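You operate a simulated robot arm through the tools that you are given. There is no shell and no other tool.

Carry out the task below with a simulated robot arm. There is one attempt and no reset: what you move stays moved.

TASK
Free the turntable, give it a half turn, lock it and sponge the tile clean.
Fine: put the sponge back. What is to be rubbed or washed off counts as gone when no trace of it is left.

It is judged by the outcome, as a careful person would: the job done as asked, and still so three seconds after it is handed in. It fails if anything else is knocked over, pushed out of place, dropped, spilled or broken.

THE ROBOT
A 7-joint arm with a two-finger parallel gripper, fixed in place. Base frame: the origin is at the foot of the arm, x ahead of it, y to its left, z up; the work surface is at about z = 0. Units: cm, degrees, N and s.
With the tool pointing down near the work surface it reaches from about 22 to 58 cm from the base axis. Its first joint turns from -66.0 to 66.0 degrees. Payload 2.5 kg.
Tool frame: the origin (TCP) lies between the finger pads and is the grasp point; the fingertips stand 2.3 cm ahead of it; z points along the fingers, y is the line along which they close. Largest opening 9.4 cm; finger width 3.8, thickness 1; the body of the gripper, 5.4 by 9.6 cm, starts 3.9 cm behind the TCP.
Orientation is told as [roll, pitch, yaw] about the base's x, y, z axes, in that order, counted from this pose: with the fingers straight down and closing along the base's y, the tool's x points along the base's -x, its y along +y and its z along -z.

THE INTERFACE
- The arm moves only by the tool step_arm. Its argument "commands" is a list of rows, each a list of 3 entries, a list of its own where there are three numbers: the shift along the tool's x, y, z in cm, then the turn, a rotation vector about the tool's x, y, z in degrees, then the gripper command, from -1 (fully open) to 1 (shut), values between in proportion. In form: [[[x, y, z], [ax, ay, az], jaw], ...]. A call has 1 to 20 rows; each row shifts and turns the commanded pose from where the row before left it, along the tool's axes as they then stand. Rows are played at 5 a second. More than 5 cm and 8.6 degrees between two rows, or a gripper value outside its range, and nothing of the call is played. Where a pose cannot be reached the arm comes as near as it can. A force on the tool above 90 N (or 10 N above the force at the start of the call, whichever is more), or a blocked arm, ends the call early, and 0.2 s more pass. Each finger travels about 10.8 cm/s and halts on what it meets, pressing with about 31 N; the grip force reading is that of the motor and also rises with nothing between the fingers. The clock runs only during rows and for 0.2 s after the last one: add rows that do not move to give the fingers time. The reply holds the time, the measured pose of the TCP, the force on the tool along the base axes, the opening and the grip force, in the units named above and with some noise, with the torque about the TCP (base axes, N m) and any sound that the robot's microphone picked up, and new pictures: "pictures" is both (left out), scene, wrist or none.
- Cameras (640 x 400 px; columns grow to the right, rows downward): "scene" is fixed at [10.8, -39.96, 55.89]; the picture's right is [0.92, -0.38, 0.00], its down [-0.19, -0.45, -0.87] and it looks along [0.33, 0.80, -0.49] (base axes); focal length 342 px, centre (320, 200). "wrist" rides on the gripper at [8.6, 1.6, -7.4] in the tool frame; the picture's right is [-0.18, 0.98, 0.00], its down [-0.58, -0.11, -0.81] and it looks along [-0.79, -0.15, 0.59] (tool axes); focal length 243 px, centre (320, 200). There is no depth. A picture from a camera that has moved, and an enlarged one, comes with that camera's place and axes in the base frame and with its lens. The place of the scene camera against the robot may be out by one fixed shift of up to 1.2 cm in any direction.
- zoom(camera, box): a new picture of the part [left, top, right, bottom] of that camera's present view, enlarged. No time passes.
- hand_in(): hands the job in; it is judged then, once.

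Nothing tells you positions but the pictures and the camera data. Unless the task says otherwise, let go and move clear before handing in.

The tools are called after "Emit:" as name(argument=value, ...) on one line, values as JSON. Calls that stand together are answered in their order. step_arm: Moves the arm, as the interface text tells. Its arguments: {"type":"object","properties":{"commands":{"type":"array","items":{"type":"array"}},"pictures":{"type":"string","enum":["both","scene","wrist","none"]}},"required":["commands"]} The other tools are called the same way: zoom (camera, box) takes an enlarged picture of a part of a camera's view; hand_in () hands the job in.

At the start:

```text
clock: 0.0
position: [40.23, 18.25, 29.58]
ee_rot: [0.0, 0.0, 0.0]
wrist_force: [0.1, -0.1, 0.4]
moment: [0.0, 0.01, -0.01]
gripper_width: 9.4
grasp_force: 0.0
```

scene: 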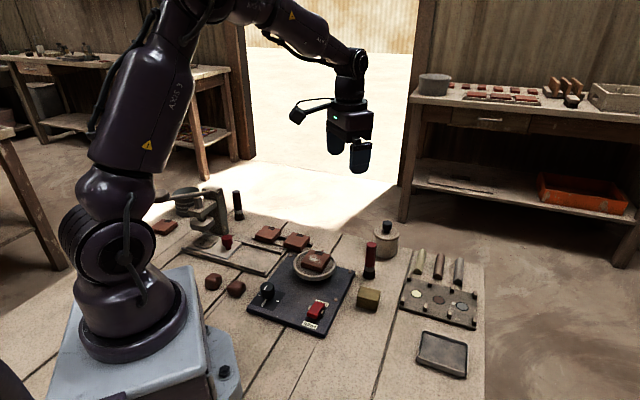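
wrist: 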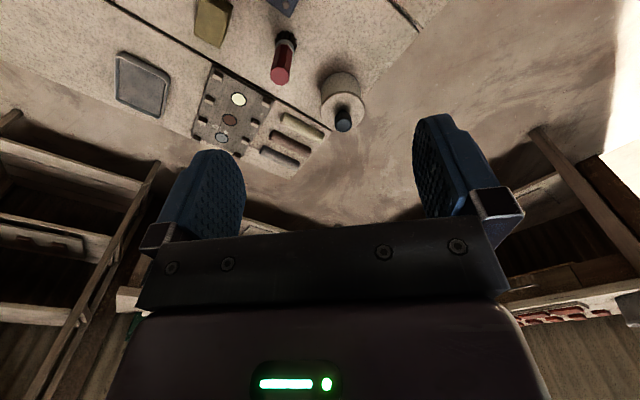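

I see a workbench with a dark panel carrying a turntable with a reddish tile on it, a black knob and a red switch, plus a sponge-like yellow block and other items. I'll zoom in to identify things before moving.

Emit:
zoom(camera="scene", box=[230, 230, 390, 340])

Emit:
zoom(camera="scene", box=[340, 210, 500, 390])

Emit:
zoom(camera="scene", box=[140, 170, 300, 300])

```text
3.64 times, centred on (310, 285) of scene
camera zoom: at [10.8, -39.96, 55.89], right [0.92, -0.38, 0.0], down [-0.19, -0.45, -0.87], along [0.33, 0.8, -0.49], focal length 1242 px, centre (356, -109)
```

zoom: 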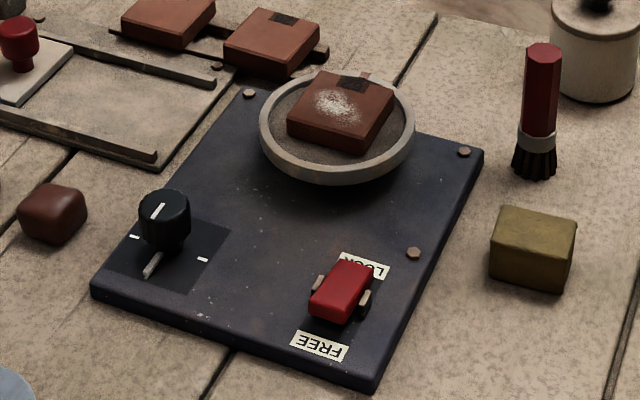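

```text
2.22 times, centred on (420, 300) of scene
camera zoom: at [10.8, -39.96, 55.89], right [0.92, -0.38, 0.0], down [-0.19, -0.45, -0.87], along [0.33, 0.8, -0.49], focal length 759 px, centre (98, -22)
```

zoom: 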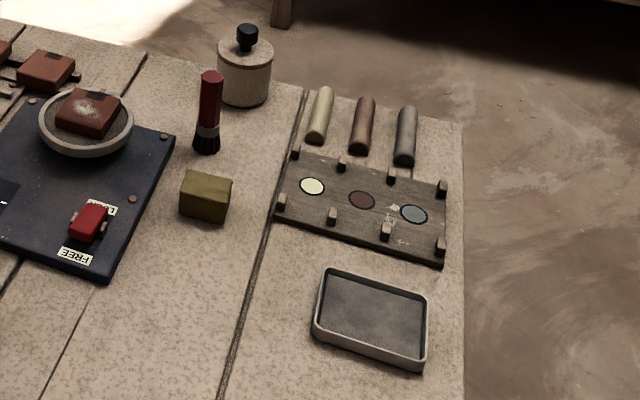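

```text
3.08 times, centred on (220, 235) of scene
camera zoom: at [10.8, -39.96, 55.89], right [0.92, -0.38, 0.0], down [-0.19, -0.45, -0.87], along [0.33, 0.8, -0.49], focal length 1051 px, centre (628, 92)
```

zoom: 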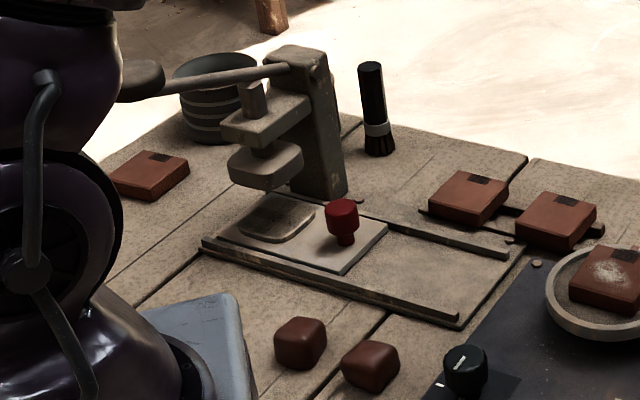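

I see the panel: turntable at roughly (33, 18), red slide/rocker with LOCK/FREE labels at about (28.5, 5), a black knob at (21, 15), and the olive block (likely the sponge) at about (40, 5). I'll zoom further on the controls to understand them.

Emit:
zoom(camera="scene", box=[290, 290, 350, 335])

Emit:
zoom(camera="scene", box=[245, 270, 305, 315])

Emit:
zoom(camera="scene", box=[285, 240, 350, 290])

Emit:
zoom(camera="scene", box=[345, 235, 405, 315])

```text
8.89 times, centred on (320, 312) of scene
camera zoom: at [10.8, -39.96, 55.89], right [0.92, -0.38, 0.0], down [-0.19, -0.45, -0.87], along [0.33, 0.8, -0.49], focal length 3037 px, centre (320, -800)
```

zoom: 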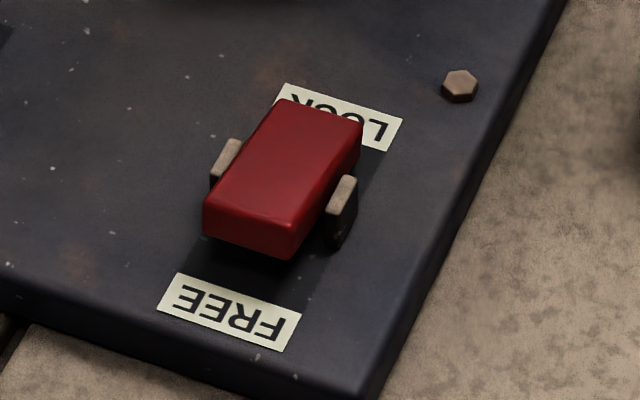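

```text
8.89 times, centred on (275, 292) of scene
camera zoom: at [10.8, -39.96, 55.89], right [0.92, -0.38, 0.0], down [-0.19, -0.45, -0.87], along [0.33, 0.8, -0.49], focal length 3037 px, centre (720, -622)
```

zoom: 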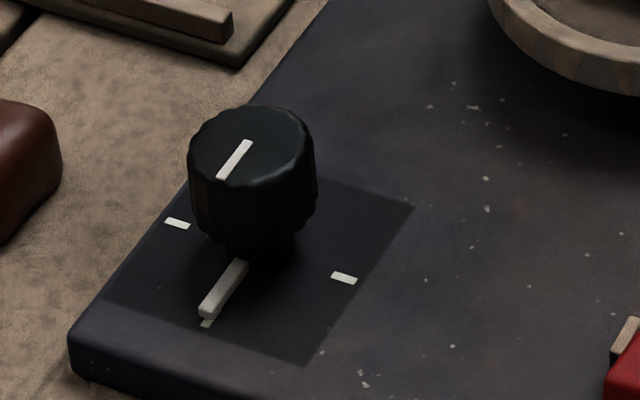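

```text
8.00 times, centred on (318, 265) of scene
camera zoom: at [10.8, -39.96, 55.89], right [0.92, -0.38, 0.0], down [-0.19, -0.45, -0.87], along [0.33, 0.8, -0.49], focal length 2733 px, centre (340, -320)
```

zoom: 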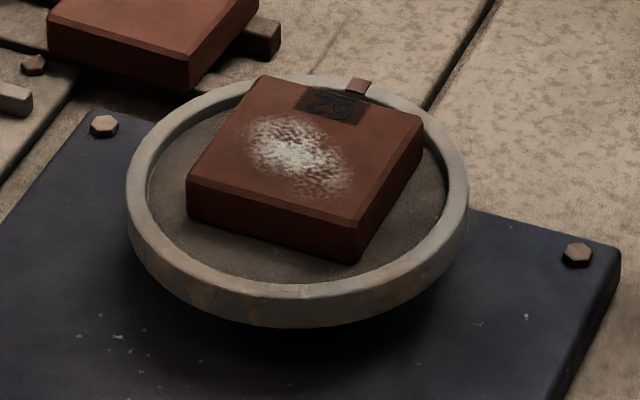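

```text
5.00 times, centred on (375, 275) of scene
camera zoom: at [10.8, -39.96, 55.89], right [0.92, -0.38, 0.0], down [-0.19, -0.45, -0.87], along [0.33, 0.8, -0.49], focal length 1708 px, centre (45, -175)
```

zoom: 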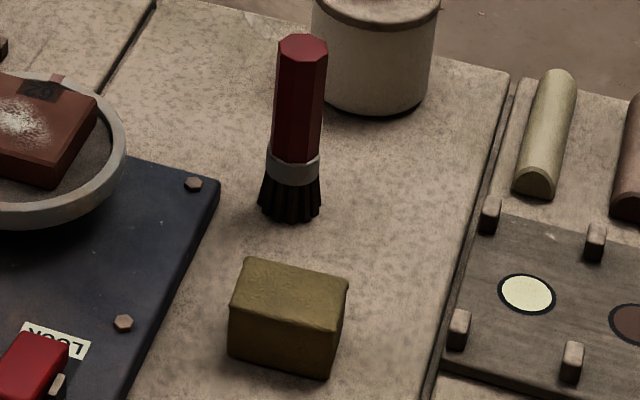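

The red rocker is tilted toward LOCK, the tile carries a whitish smear, and the olive block is the likely sponge. I'll move the arm back over the panel to look from above with the wrist camera.

Emit:
step_arm(commands=[[[2, -0.3, 0], [0, 0, 0], -1], [[2, -0.3, 0], [0, 0, 0], -1], [[2, -0.3, 0], [0, 0, 0], -1], [[2, -0.3, 0], [0, 0, 0], -1], [[2, -0.3, 0], [0, 0, 0], -1], [[2, -0.3, 0], [0, 0, 0], -1], [[2, -0.3, 0], [0, 0, 0], -1], [[2, -0.3, 0], [0, 0, 0], -1], [[0, 0, 0], [0, 0, 0], -1]])

```text
clock: 2.0
position: [24.25, 15.85, 29.54]
ee_rot: [0.1, 0.0, -0.1]
wrist_force: [0.2, -1.0, -0.1]
moment: [-0.01, 0.01, 0.01]
gripper_width: 9.42
grasp_force: 0.0
camera wrist: at [15.53, 17.62, 36.84], right [0.18, 0.98, 0.0], down [0.58, -0.11, 0.81], along [0.79, -0.15, -0.59], focal length 243 px, centre (320, 200)
```

scene: 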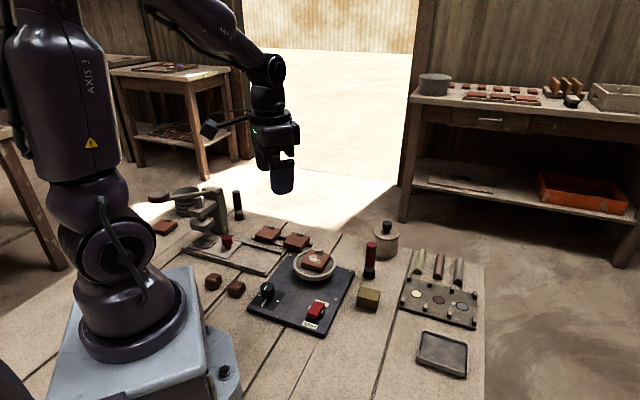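
wrist: 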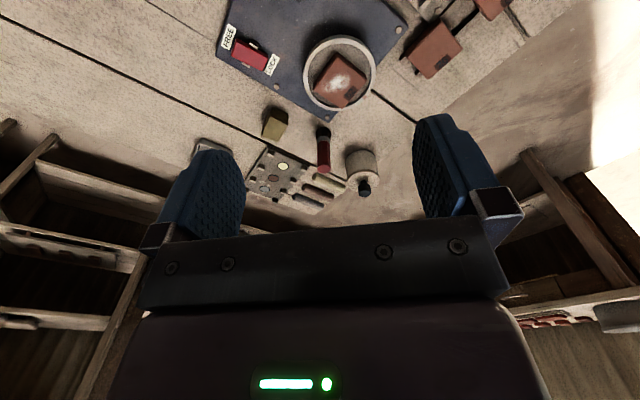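

Emit:
zoom(camera="wrist", box=[200, 0, 420, 140])

Emit:
zoom(camera="wrist", box=[290, 25, 390, 120])

Emit:
zoom(camera="wrist", box=[215, 20, 290, 80])

```text
2.86 times, centred on (310, 70) of wrist
camera zoom: at [15.53, 17.62, 36.84], right [0.18, 0.98, 0.0], down [0.58, -0.11, 0.81], along [0.79, -0.15, -0.59], focal length 693 px, centre (349, 571)
```

zoom: 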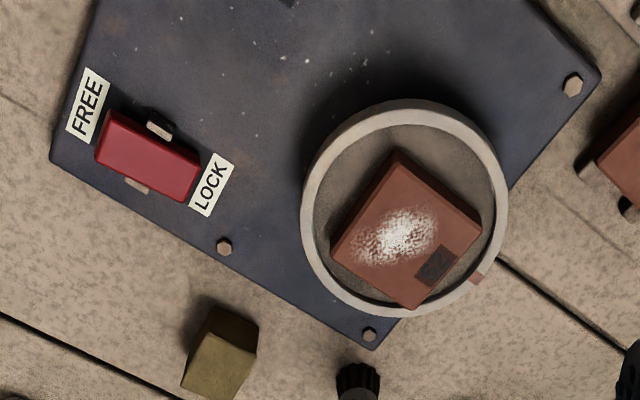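

```text
4.21 times, centred on (340, 72) of wrist
camera zoom: at [15.53, 17.62, 36.84], right [0.18, 0.98, 0.0], down [0.58, -0.11, 0.81], along [0.79, -0.15, -0.59], focal length 1022 px, centre (236, 737)
```

zoom: 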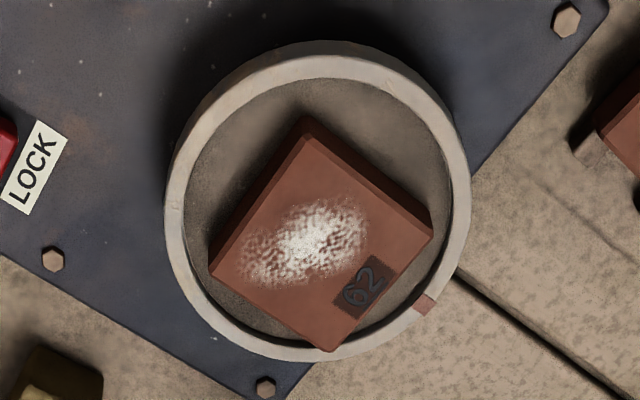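

```text
6.67 times, centred on (252, 50) of wrist
camera zoom: at [15.53, 17.62, 36.84], right [0.18, 0.98, 0.0], down [0.58, -0.11, 0.81], along [0.79, -0.15, -0.59], focal length 1618 px, centre (770, 1200)
```

zoom: 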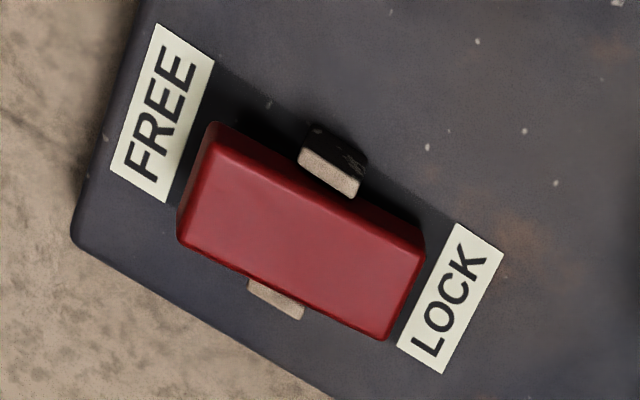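

From above, the turntable is a ring dish centred near (32.5, 17) with a red index mark on its rim; the tile "62" with the white smear sits in it. The rocker's centre is near (27.8, 6) with the FREE end toward the robot's lower right. I'll move closer over the rocker, aligned with its axis.

Emit:
step_arm(commands=[[[-0.34, -1.36, 1.5], [0, 0, 0], -1], [[-0.34, -1.36, 1.5], [0, 0, 0], -1], [[-0.34, -1.36, 1.5], [0, 0, 0], -1], [[-0.34, -1.36, 1.5], [0, 0, 0], 0], [[-0.34, -1.36, 1.5], [0, 0, 0], 0.5], [[-0.34, -1.36, 1.5], [0, 0, 0], 1], [[-0.34, -1.36, 1.5], [0, 0, 0], 1], [[-0.34, -1.36, 1.5], [0, 0, 0], 1], [[0, 0, 0], [0, 0, 7.2], 1], [[0, 0, 0], [0, 0, 7.2], 1], [[0, 0, 0], [0, 0, 7.2], 1], [[0, 0, 0], [0, 0, 7.2], 1], [[0, 0, 0], [0, 0, 7.2], 1], [[0, 0, 0], [0, 0, 7.2], 1], [[0, 0, 0], [0, 0, 0], 1]])

```text
clock: 5.2
position: [26.85, 4.97, 17.49]
ee_rot: [0.0, 0.0, -43.3]
wrist_force: [-0.4, 0.6, -1.2]
moment: [-0.02, -0.01, -0.03]
gripper_width: 0.0
grasp_force: 31.9
camera wrist: at [21.66, 12.17, 24.8], right [0.81, 0.59, 0.0], down [0.35, -0.48, 0.81], along [0.47, -0.65, -0.59], focal length 243 px, centre (320, 200)
```

scene: 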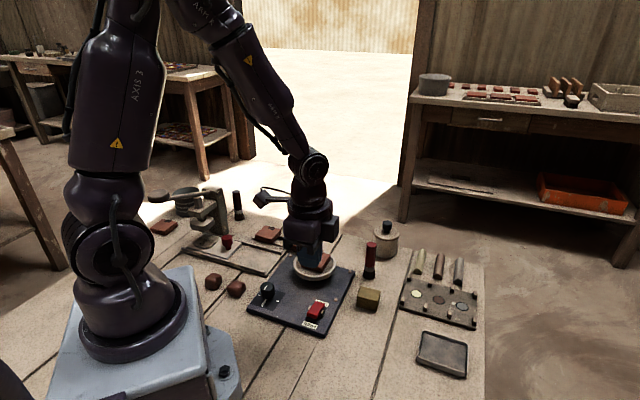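
wrist: 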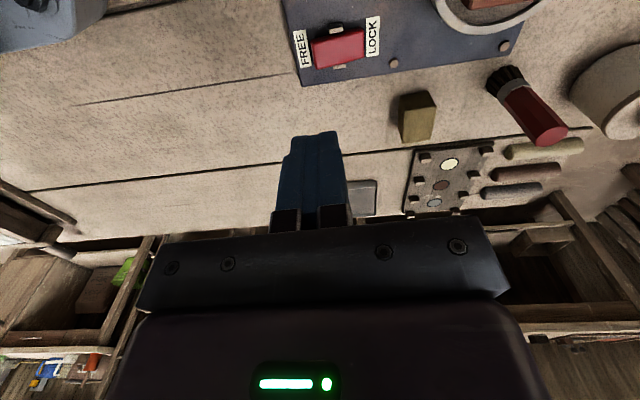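

Emit:
zoom(camera="wrist", box=[285, 0, 395, 90])

Emit:
zoom(camera="scene", box=[230, 230, 390, 340])

Emit:
zoom(camera="wrist", box=[380, 60, 480, 160])

```text
4.44 times, centred on (340, 45) of wrist
camera zoom: at [21.66, 12.17, 24.8], right [0.81, 0.59, 0.0], down [0.35, -0.48, 0.81], along [0.47, -0.65, -0.59], focal length 1078 px, centre (231, 889)
```

zoom: 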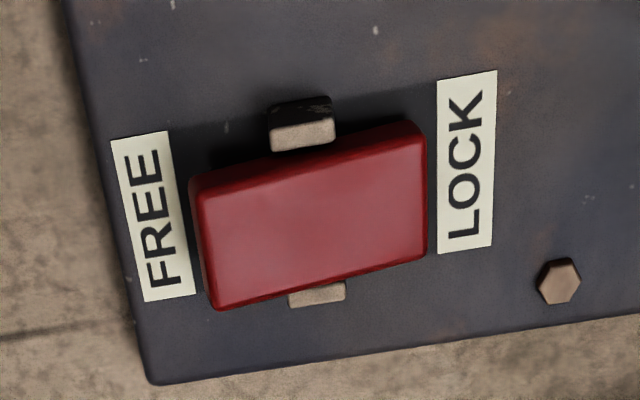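

```text
3.64 times, centred on (310, 285) of scene
camera zoom: at [10.8, -39.96, 55.89], right [0.92, -0.38, 0.0], down [-0.19, -0.45, -0.87], along [0.33, 0.8, -0.49], focal length 1242 px, centre (356, -109)
```

zoom: 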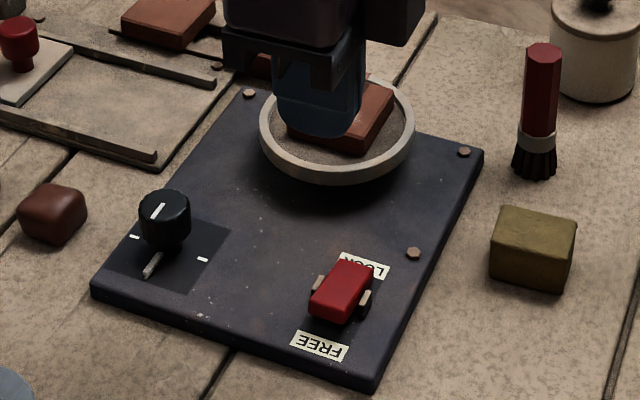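

```text
4.00 times, centred on (430, 110) of wrist
camera zoom: at [21.66, 12.17, 24.8], right [0.81, 0.59, 0.0], down [0.35, -0.48, 0.81], along [0.47, -0.65, -0.59], focal length 970 px, centre (-120, 560)
```

zoom: 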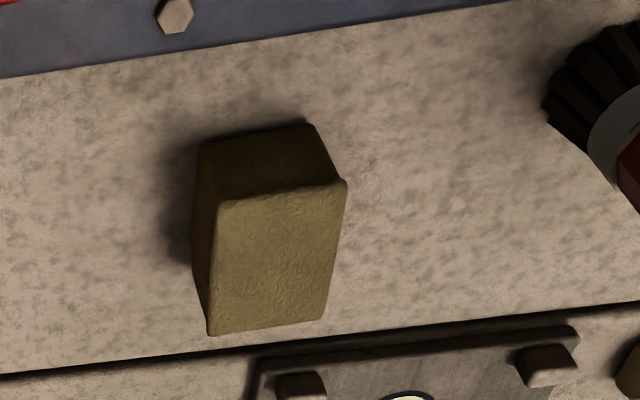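

The rocker's FREE end is the raised one (so it is on LOCK), pivot about (27.9, 6.0), and my closed fingers are nearly above the FREE half. I'll shift slightly outward and go down to just above it.

Emit:
step_arm(commands=[[[0, -0.42, 1.5], [0, 0, 1.5], 1], [[0, 0, 1.5], [0, 0, 0], 1], [[0, 0, 1.5], [0, 0, 0], 1], [[0, 0, 1.5], [0, 0, 0], 1], [[0, 0, 1.5], [0, 0, 0], 1], [[0, 0, 1.5], [0, 0, 0], 1], [[0, 0, 1.0], [0, 0, 0], 1], [[0, 0, 0], [0, 0, 0], 1]])

```text
clock: 7.0
position: [26.76, 4.63, 7.58]
ee_rot: [-0.1, 0.0, -44.7]
wrist_force: [0.0, -0.3, 0.8]
moment: [0.0, 0.03, -0.04]
gripper_width: 0.01
grasp_force: 31.0
camera wrist: at [21.6, 12.03, 14.83], right [0.82, 0.57, 0.0], down [0.34, -0.49, 0.81], along [0.46, -0.66, -0.59], focal length 243 px, centre (320, 200)
```

scene: 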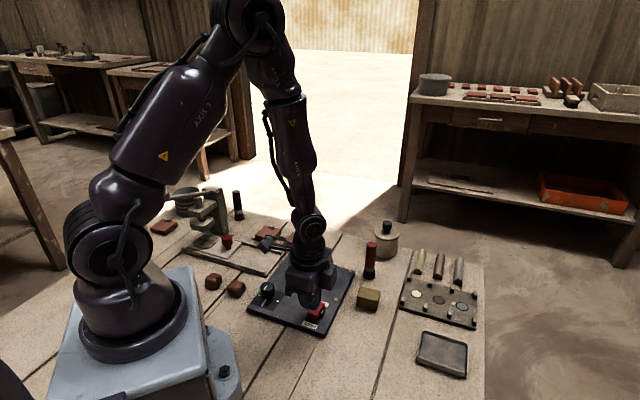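
wrist: 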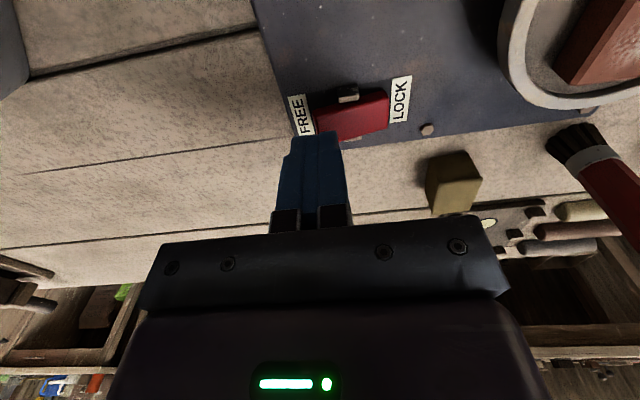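

Emit:
zoom(camera="wrist", box=[270, 70, 430, 170])

Emit:
zoom(camera="scene", box=[270, 250, 370, 340])

```text
4.00 times, centred on (350, 120) of wrist
camera zoom: at [21.6, 12.03, 14.83], right [0.82, 0.57, 0.0], down [0.34, -0.49, 0.81], along [0.46, -0.66, -0.59], focal length 970 px, centre (200, 520)
```

zoom: 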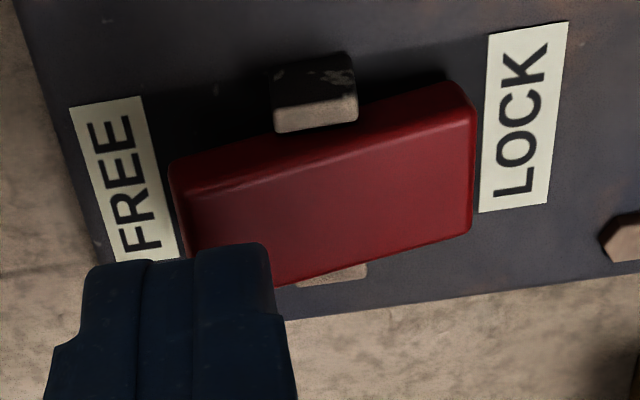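

```text
4.44 times, centred on (320, 295) of scene
camera zoom: at [10.8, -39.96, 55.89], right [0.92, -0.38, 0.0], down [-0.19, -0.45, -0.87], along [0.33, 0.8, -0.49], focal length 1519 px, centre (320, -222)
```

zoom: 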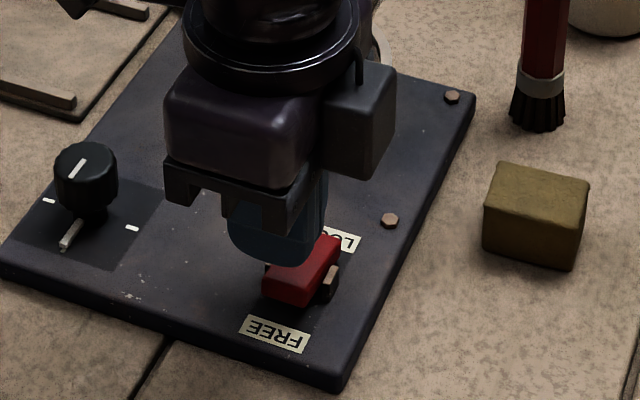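

The fingertips are over the FREE half of the rocker, about 2 cm above it. I'll press down slowly, watching force.

Emit:
step_arm(commands=[[[0, 0, 0.4], [0, 0, 0], 1], [[0, 0, 0.4], [0, 0, 0], 1], [[0, 0, 0.4], [0, 0, 0], 1], [[0, 0, 0.4], [0, 0, 0], 1], [[0, 0, 0.3], [0, 0, 0], 1], [[0, 0, 0], [0, 0, 0], 1]])

```text
clock: 8.4
position: [26.76, 4.65, 5.57]
ee_rot: [0.0, -0.1, -44.7]
wrist_force: [-0.8, -1.6, 0.5]
moment: [-0.02, 0.02, -0.01]
gripper_width: 0.0
grasp_force: 31.4
camera wrist: at [21.68, 12.02, 12.88], right [0.82, 0.57, 0.0], down [0.34, -0.49, 0.81], along [0.46, -0.66, -0.59], focal length 243 px, centre (320, 200)
```

scene: 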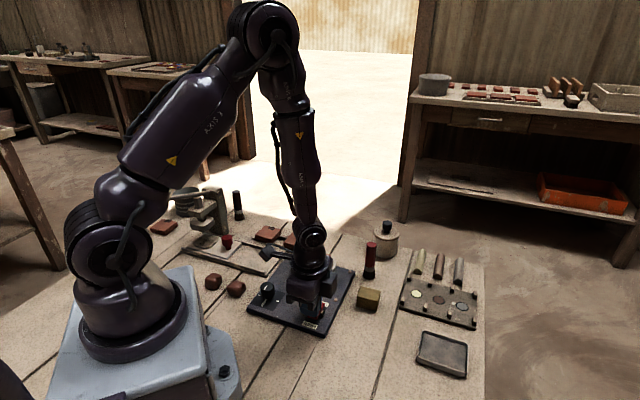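
wrist: 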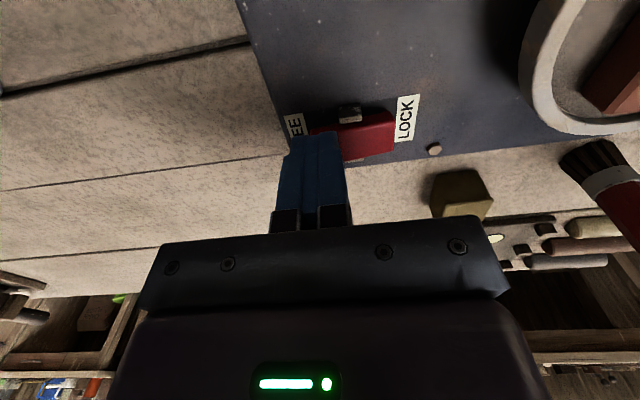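

Emit:
step_arm(commands=[[[0, 0, 0.25], [0, 0, 0], 1], [[0, 0, 0.25], [0, 0, 0], 1], [[0, 0, 0], [0, 0, 0], 1]], pictures="wrist")

Emit:
zoom(camera="wrist", box=[270, 70, 430, 170])

Emit:
zoom(camera="scene", box=[270, 260, 350, 340])

```text
clock: 9.2
position: [26.84, 4.69, 5.24]
ee_rot: [0.1, 0.1, -44.8]
wrist_force: [-0.9, 0.5, 2.8]
moment: [-0.01, -0.02, 0.02]
gripper_width: 0.0
grasp_force: 30.9
camera wrist: at [21.67, 11.99, 12.43], right [0.82, 0.57, 0.0], down [0.34, -0.49, 0.81], along [0.46, -0.66, -0.59], focal length 243 px, centre (320, 200)
```

wrist: 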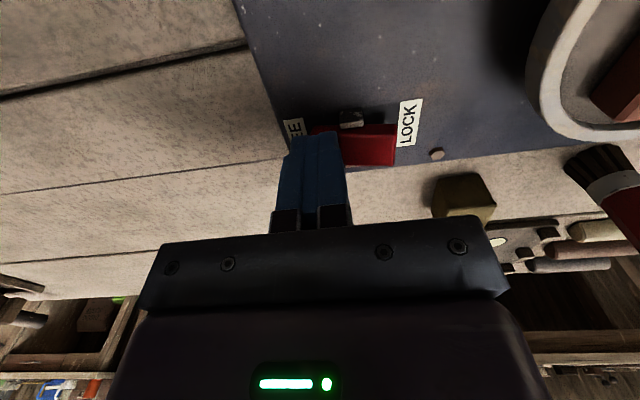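

```text
4.00 times, centred on (350, 120) of wrist
camera zoom: at [21.67, 11.99, 12.43], right [0.82, 0.57, 0.0], down [0.34, -0.49, 0.81], along [0.46, -0.66, -0.59], focal length 970 px, centre (200, 520)
```

zoom: 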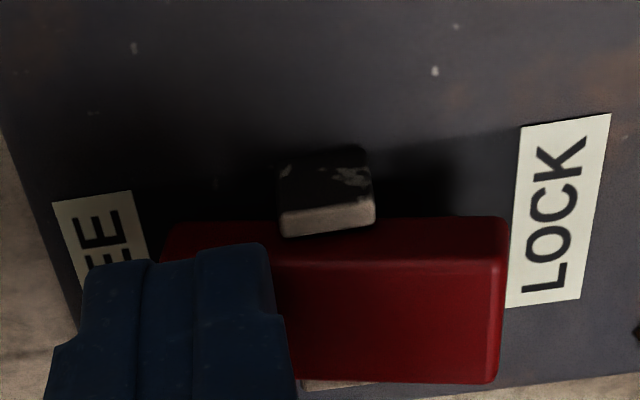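

```text
5.00 times, centred on (310, 300) of scene
camera zoom: at [10.8, -39.96, 55.89], right [0.92, -0.38, 0.0], down [-0.19, -0.45, -0.87], along [0.33, 0.8, -0.49], focal length 1708 px, centre (370, -300)
```

zoom: 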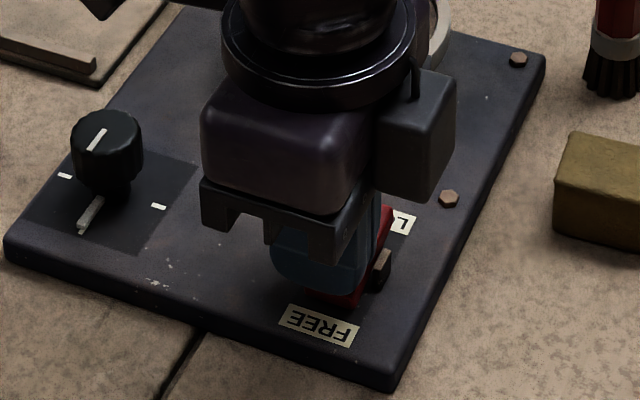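

The rocker is tilting over under light force. I'll continue until it stops or clicks.

Emit:
step_arm(commands=[[[0, 0, 0.2], [0, 0, 0], 1], [[0, 0, 0.2], [0, 0, 0], 1], [[0, 0, 0], [0, 0, 0], 1]], pictures="wrist")

Emit:
zoom(camera="wrist", box=[270, 70, 430, 170])

```text
clock: 9.8
position: [26.72, 4.58, 5.13]
ee_rot: [0.1, -0.2, -44.8]
wrist_force: [-5.0, -2.3, 22.4]
moment: [0.03, -0.04, 0.01]
gripper_width: 0.0
grasp_force: 31.5
stopped in row 2: the force on the tool passed its limit at 103 N (the readings are from after the stop); the commanded pose is now the measured one
camera wrist: at [21.66, 11.99, 12.41], right [0.82, 0.57, 0.0], down [0.33, -0.49, 0.81], along [0.46, -0.66, -0.59], focal length 243 px, centre (320, 200)
```

wrist: 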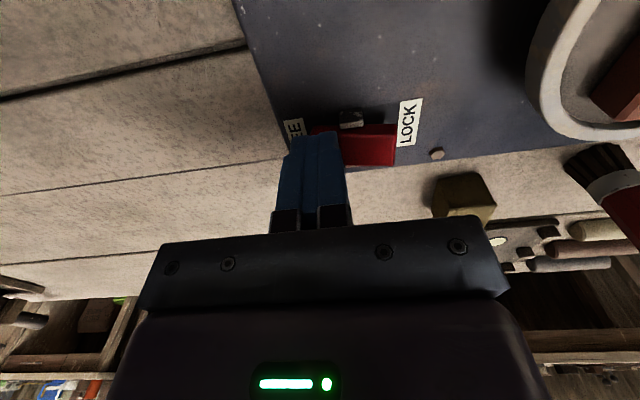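

```text
4.00 times, centred on (350, 120) of wrist
camera zoom: at [21.66, 11.99, 12.41], right [0.82, 0.57, 0.0], down [0.33, -0.49, 0.81], along [0.46, -0.66, -0.59], focal length 970 px, centre (200, 520)
```

zoom: 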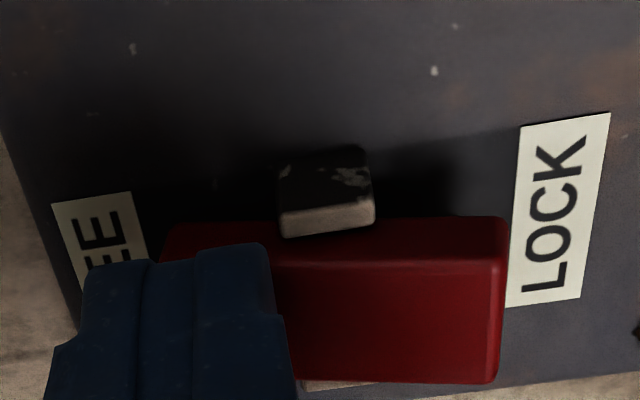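

The rocker hit its stop (force spiked), so it should be fully on the FREE side. I'll lift off and check it stays there.

Emit:
step_arm(commands=[[[0, 0, -1], [0, 0, 0], 1], [[0, 0, -2], [0, 0, 0], 1], [[0, 0, -2], [0, 0, 0], 1], [[0, 0, -2.5], [0, 0, 0], 1], [[0, 0, -2.5], [0, 0, 0], 1], [[0, 0, -2.5], [0, 0, 0], 1], [[0, 0, 0], [0, 0, 0], 1]])

Emit:
zoom(camera="wrist", box=[285, 0, 395, 90])

Emit:
zoom(camera="scene", box=[290, 290, 350, 335])

```text
clock: 11.4
position: [26.65, 4.5, 17.62]
ee_rot: [0.2, -0.1, -44.9]
wrist_force: [0.8, -0.4, 0.2]
moment: [0.01, 0.02, 0.0]
gripper_width: 0.0
grasp_force: 31.3
camera wrist: at [21.6, 11.92, 24.95], right [0.82, 0.57, 0.0], down [0.33, -0.49, 0.81], along [0.46, -0.66, -0.59], focal length 243 px, centre (320, 200)
```

scene: 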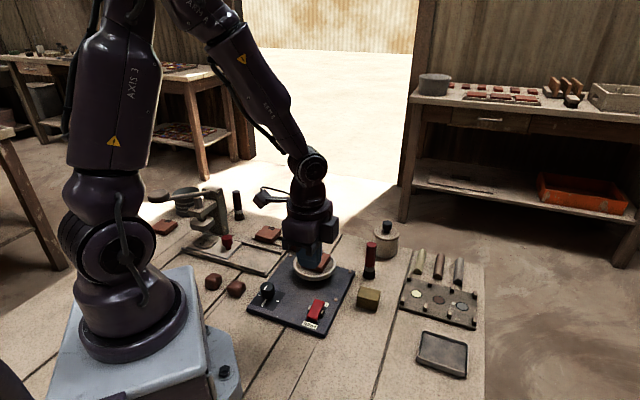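
wrist: 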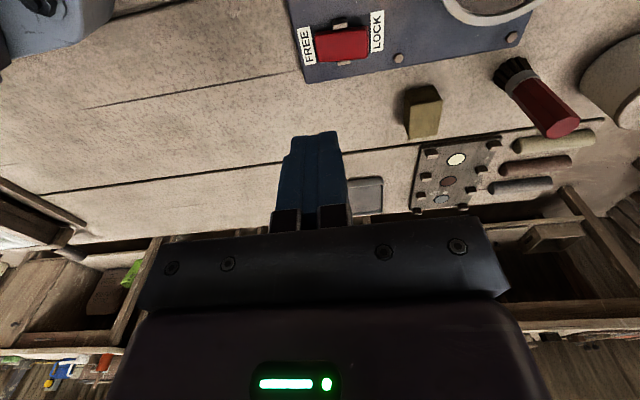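

```text
4.44 times, centred on (340, 45) of wrist
camera zoom: at [21.6, 11.92, 24.95], right [0.82, 0.57, 0.0], down [0.33, -0.49, 0.81], along [0.46, -0.66, -0.59], focal length 1078 px, centre (231, 889)
```

zoom: 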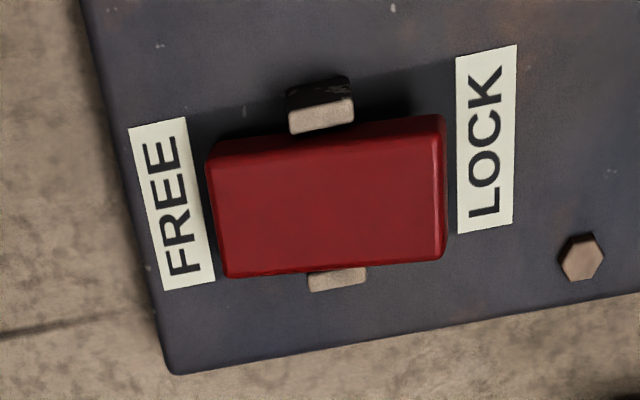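

```text
8.89 times, centred on (320, 312) of scene
camera zoom: at [10.8, -39.96, 55.89], right [0.92, -0.38, 0.0], down [-0.19, -0.45, -0.87], along [0.33, 0.8, -0.49], focal length 3037 px, centre (320, -800)
```

zoom: 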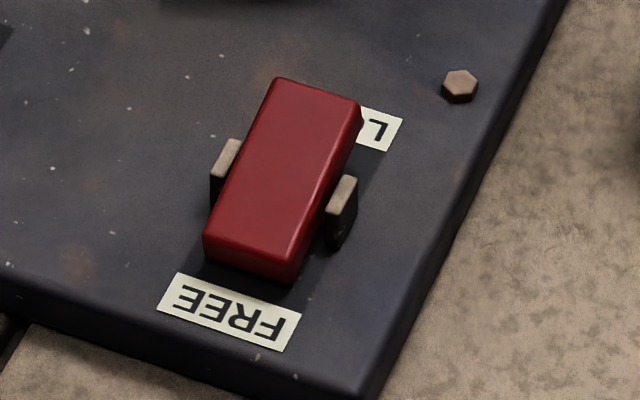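

The rocker now sits on FREE and stays there. Next I'll move over the turntable to see its rim, index mark and tile closely.

Emit:
step_arm(commands=[[[0.7, 1.7, 0.1], [0, 0, 0], 1], [[0.7, 1.7, 0.1], [0, 0, 0], 1], [[0.7, 1.7, 0.1], [0, 0, 0], 1], [[0.7, 1.7, 0.1], [0, 0, 0], 1], [[0.7, 1.7, 0.1], [0, 0, 0], 1], [[0.7, 1.7, 0.1], [0, 0, 0], 1], [[0, 0, 0], [0, 0, 0], 1]])

Emit:
zoom(camera="wrist", box=[220, 0, 420, 125])

```text
clock: 13.0
position: [30.81, 14.91, 17.12]
ee_rot: [0.3, -0.1, -44.7]
wrist_force: [0.4, -0.2, -0.4]
moment: [0.0, -0.03, -0.02]
gripper_width: 0.0
grasp_force: 31.3
camera wrist: at [25.74, 22.25, 24.34], right [0.82, 0.57, 0.0], down [0.33, -0.49, 0.81], along [0.46, -0.66, -0.59], focal length 243 px, centre (320, 200)
```

scene: 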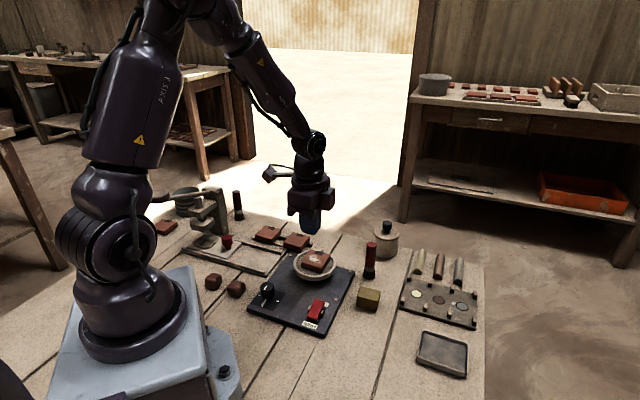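
wrist: 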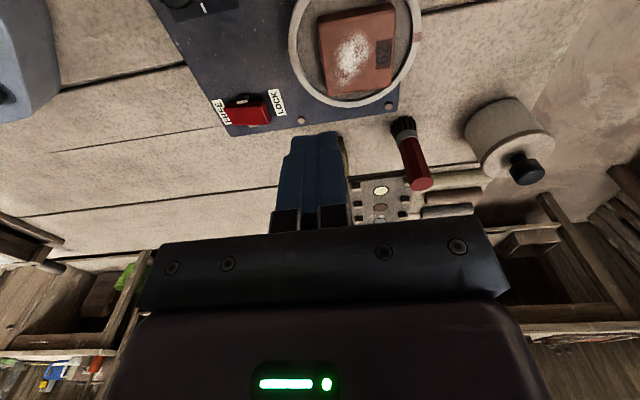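

```text
3.20 times, centred on (320, 62) of wrist
camera zoom: at [25.74, 22.25, 24.34], right [0.82, 0.57, 0.0], down [0.33, -0.49, 0.81], along [0.46, -0.66, -0.59], focal length 776 px, centre (320, 640)
```

zoom: 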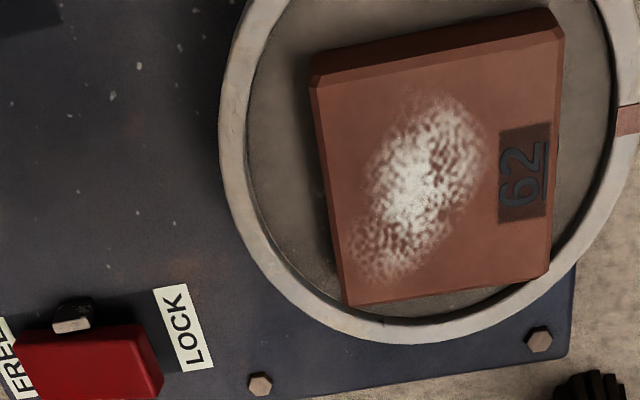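

I can see the tile and the red index mark on the rim at the far-left side (azimuth ≈45°). I'll raise the camera to see the whole ring and locate its centre.

Emit:
step_arm(commands=[[[1.5, 0, -1.5], [0, 0, 0], 1], [[1.5, 0, -1.5], [0, 0, 0], 1], [[1.5, 0, -1.5], [0, 0, 0], 1], [[0, 0, 0], [0, 0, 0], 1]], pictures="wrist")

Emit:
zoom(camera="wrist", box=[260, 0, 420, 125])

```text
clock: 14.0
position: [27.83, 18.1, 21.54]
ee_rot: [0.2, -0.1, -44.8]
wrist_force: [-0.5, -0.1, -0.5]
moment: [-0.04, -0.02, 0.01]
gripper_width: 0.0
grasp_force: 31.1
camera wrist: at [22.77, 25.38, 28.82], right [0.82, 0.57, 0.0], down [0.33, -0.49, 0.81], along [0.46, -0.66, -0.59], focal length 243 px, centre (320, 200)
```

wrist: 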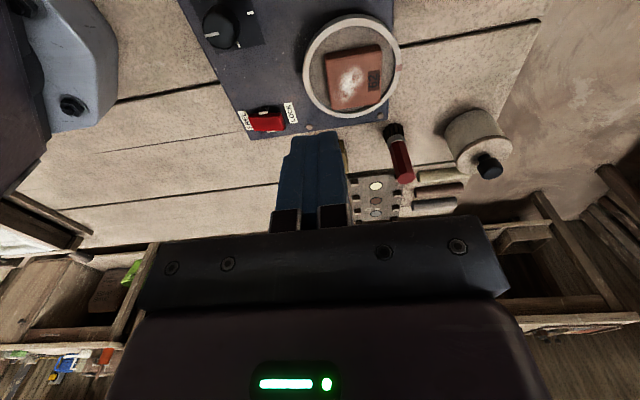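

```text
3.20 times, centred on (340, 62) of wrist
camera zoom: at [22.77, 25.38, 28.82], right [0.82, 0.57, 0.0], down [0.33, -0.49, 0.81], along [0.46, -0.66, -0.59], focal length 776 px, centre (256, 640)
```

zoom: 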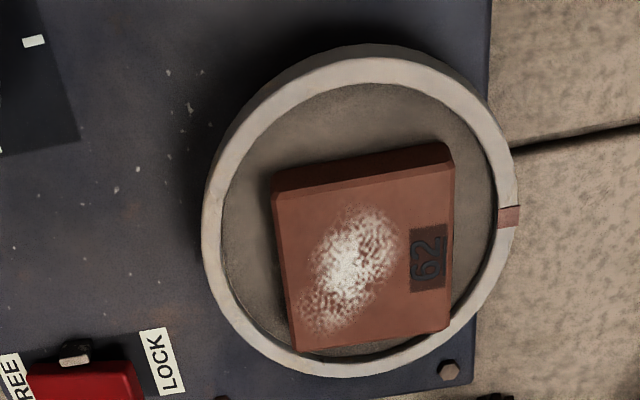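

The ring's centre is at about (32.8, 17.15), rim top ≈3.5 cm high, outer diameter ≈10 cm (too wide to span); the tile is ≈5.2 cm square, its top ≈4.7 cm, aligned at 45°. I'll position open fingers above the tile to grip it by its sides and test turning the table with it.

Emit:
step_arm(commands=[[[-0.7, 0.47, 1.4], [0, 0, 0], -0.36], [[-0.7, 0.47, 1.4], [0, 0, 0], -0.36], [[-0.7, 0.47, 1.4], [0, 0, 0], -0.36], [[-0.7, 0.47, 1.4], [0, 0, 0], -0.36], [[-0.7, 0.47, 1.4], [0, 0, 0], -0.36], [[-0.7, 0.47, 1.4], [0, 0, 0], -0.36], [[0, 0, 0], [0, 0, 0], -0.36]])

Emit:
zoom(camera="wrist", box=[200, 0, 440, 150])

Emit:
zoom(camera="scene", box=[265, 190, 375, 300])

```text
clock: 15.6
position: [32.88, 17.11, 13.18]
ee_rot: [0.2, -0.1, -44.8]
wrist_force: [0.1, 0.3, -0.8]
moment: [-0.02, 0.02, 0.02]
gripper_width: 6.35
grasp_force: 0.1
camera wrist: at [27.72, 24.43, 20.41], right [0.82, 0.57, 0.0], down [0.33, -0.49, 0.81], along [0.46, -0.66, -0.59], focal length 243 px, centre (320, 200)
```

scene: 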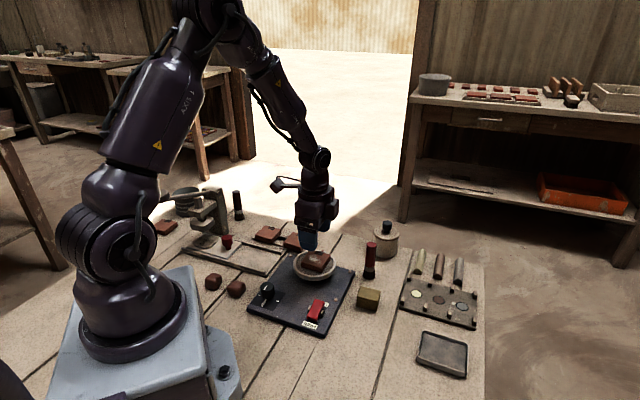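
wrist: 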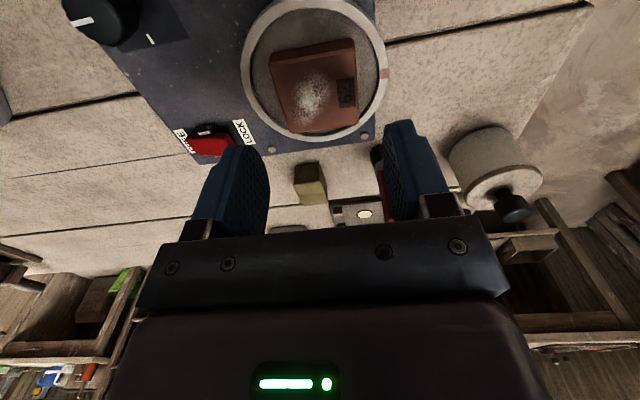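

```text
2.67 times, centred on (320, 75) of wrist
camera zoom: at [27.72, 24.43, 20.41], right [0.82, 0.57, 0.0], down [0.33, -0.49, 0.81], along [0.46, -0.66, -0.59], focal length 647 px, centre (320, 533)
```

zoom: 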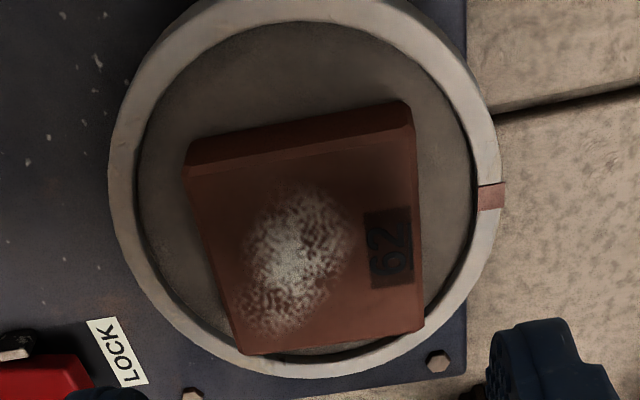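

```text
3.64 times, centred on (320, 245) of scene
camera zoom: at [10.8, -39.96, 55.89], right [0.92, -0.38, 0.0], down [-0.19, -0.45, -0.87], along [0.33, 0.8, -0.49], focal length 1242 px, centre (320, 36)
```

zoom: 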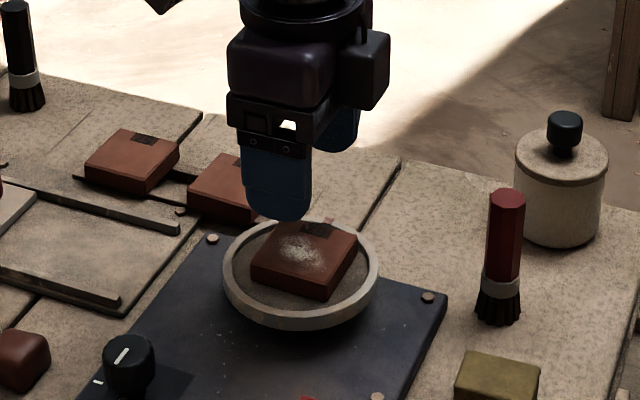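

The open fingers straddle the tile from above, TCP close to the turntable axis. I'll lower to where the tips are just beside the tile's upper part and look again.

Emit:
step_arm(commands=[[[0, 0, 1.2], [0, 0, 0], -0.3], [[0, 0, 1.2], [0, 0, 0], -0.3], [[0, 0, 1.2], [0, 0, 0], -0.3], [[0, 0, 1.2], [0, 0, 0], -0.3], [[0, 0, 0.6], [0, 0, 0], -0.3], [[0, 0, 0], [0, 0, 0], -0.3]])

Emit:
zoom(camera="wrist", box=[180, 60, 460, 235])

Emit:
zoom(camera="scene", box=[275, 215, 365, 295])

```text
clock: 17.0
position: [32.87, 17.15, 7.58]
ee_rot: [0.3, 0.0, -44.7]
wrist_force: [0.2, -1.2, -0.4]
moment: [0.0, 0.03, -0.01]
gripper_width: 6.1
grasp_force: 0.0
camera wrist: at [27.72, 24.46, 14.9], right [0.82, 0.57, 0.0], down [0.33, -0.49, 0.81], along [0.46, -0.66, -0.59], focal length 243 px, centre (320, 200)
```

scene: 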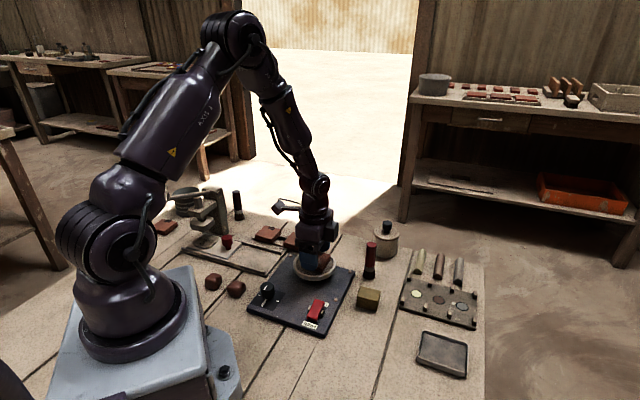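
wrist: 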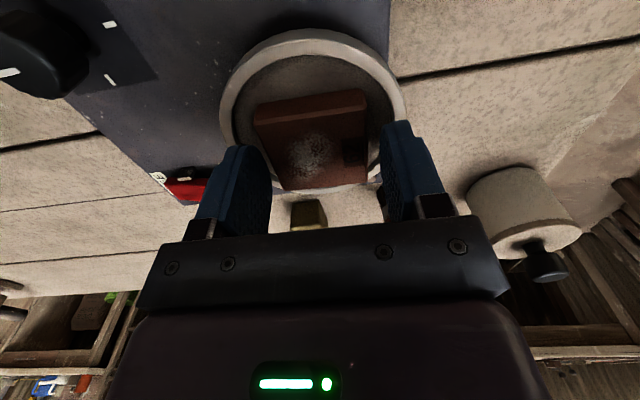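

```text
2.29 times, centred on (320, 148) of wrist
camera zoom: at [27.72, 24.46, 14.9], right [0.82, 0.57, 0.0], down [0.33, -0.49, 0.81], along [0.46, -0.66, -0.59], focal length 555 px, centre (320, 320)
```

zoom: 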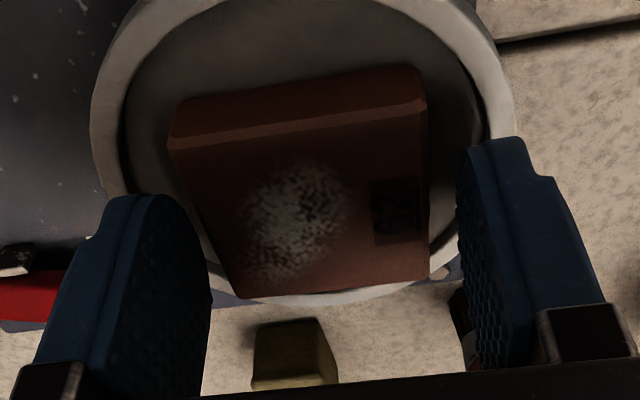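

```text
5.00 times, centred on (320, 255) of scene
camera zoom: at [10.8, -39.96, 55.89], right [0.92, -0.38, 0.0], down [-0.19, -0.45, -0.87], along [0.33, 0.8, -0.49], focal length 1708 px, centre (320, -75)
```

zoom: 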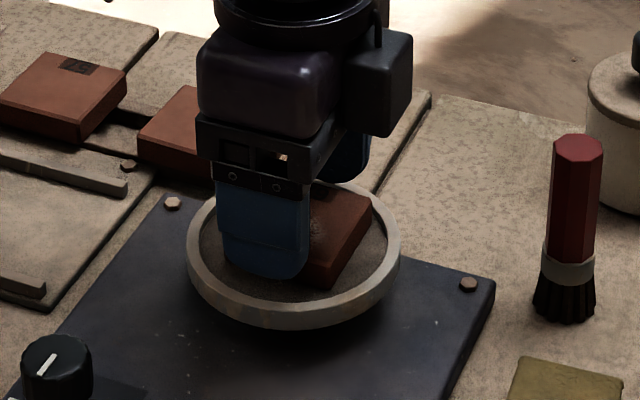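

The fingertips are level with the tile's top and straddle it with room on both sides. I'll lower about 1.2 cm more and then close gently on its sides.

Emit:
step_arm(commands=[[[0, 0, 0.4], [0, 0, 0], -0.3], [[0, 0, 0.4], [0, 0, 0], -0.3], [[0, 0, 0.4], [0, 0, 0], -0.3], [[0, 0, 0], [0, 0, 0], -0.3]])

Emit:
zoom(camera="wrist", box=[180, 60, 460, 235])

Emit:
zoom(camera="scene", box=[275, 215, 365, 295])

```text
clock: 18.0
position: [33.02, 17.4, 6.75]
ee_rot: [0.8, -0.1, -44.7]
wrist_force: [-21.3, -4.4, 75.8]
moment: [2.04, -1.2, 0.32]
gripper_width: 5.38
grasp_force: 0.0
camera wrist: at [27.8, 24.65, 14.14], right [0.82, 0.57, 0.01], down [0.33, -0.49, 0.81], along [0.47, -0.66, -0.59], focal length 243 px, centre (320, 200)
```

scene: 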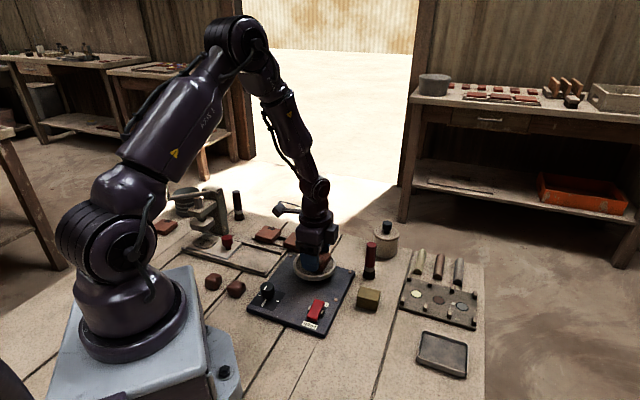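
wrist: 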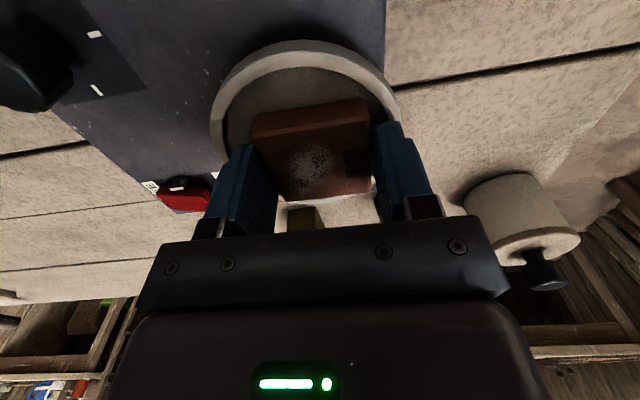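

```text
2.29 times, centred on (320, 148) of wrist
camera zoom: at [27.8, 24.65, 14.14], right [0.82, 0.57, 0.01], down [0.33, -0.49, 0.81], along [0.47, -0.66, -0.59], focal length 555 px, centre (320, 320)
```

zoom: 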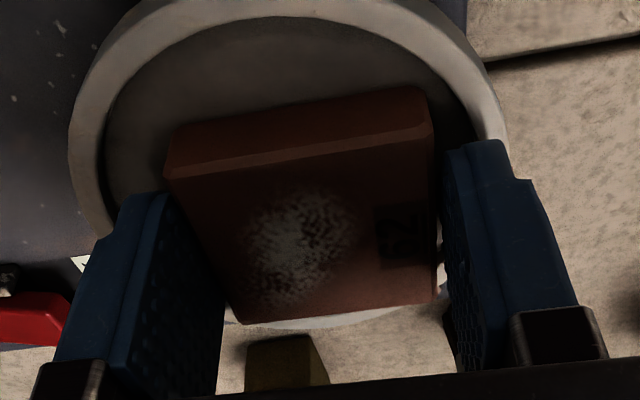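

```text
5.00 times, centred on (320, 255) of scene
camera zoom: at [10.77, -39.98, 55.88], right [0.92, -0.38, 0.0], down [-0.19, -0.45, -0.87], along [0.33, 0.8, -0.49], focal length 1708 px, centre (320, -75)
```

zoom: 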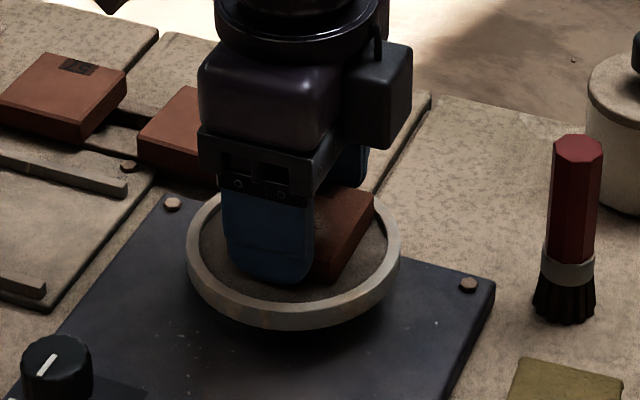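

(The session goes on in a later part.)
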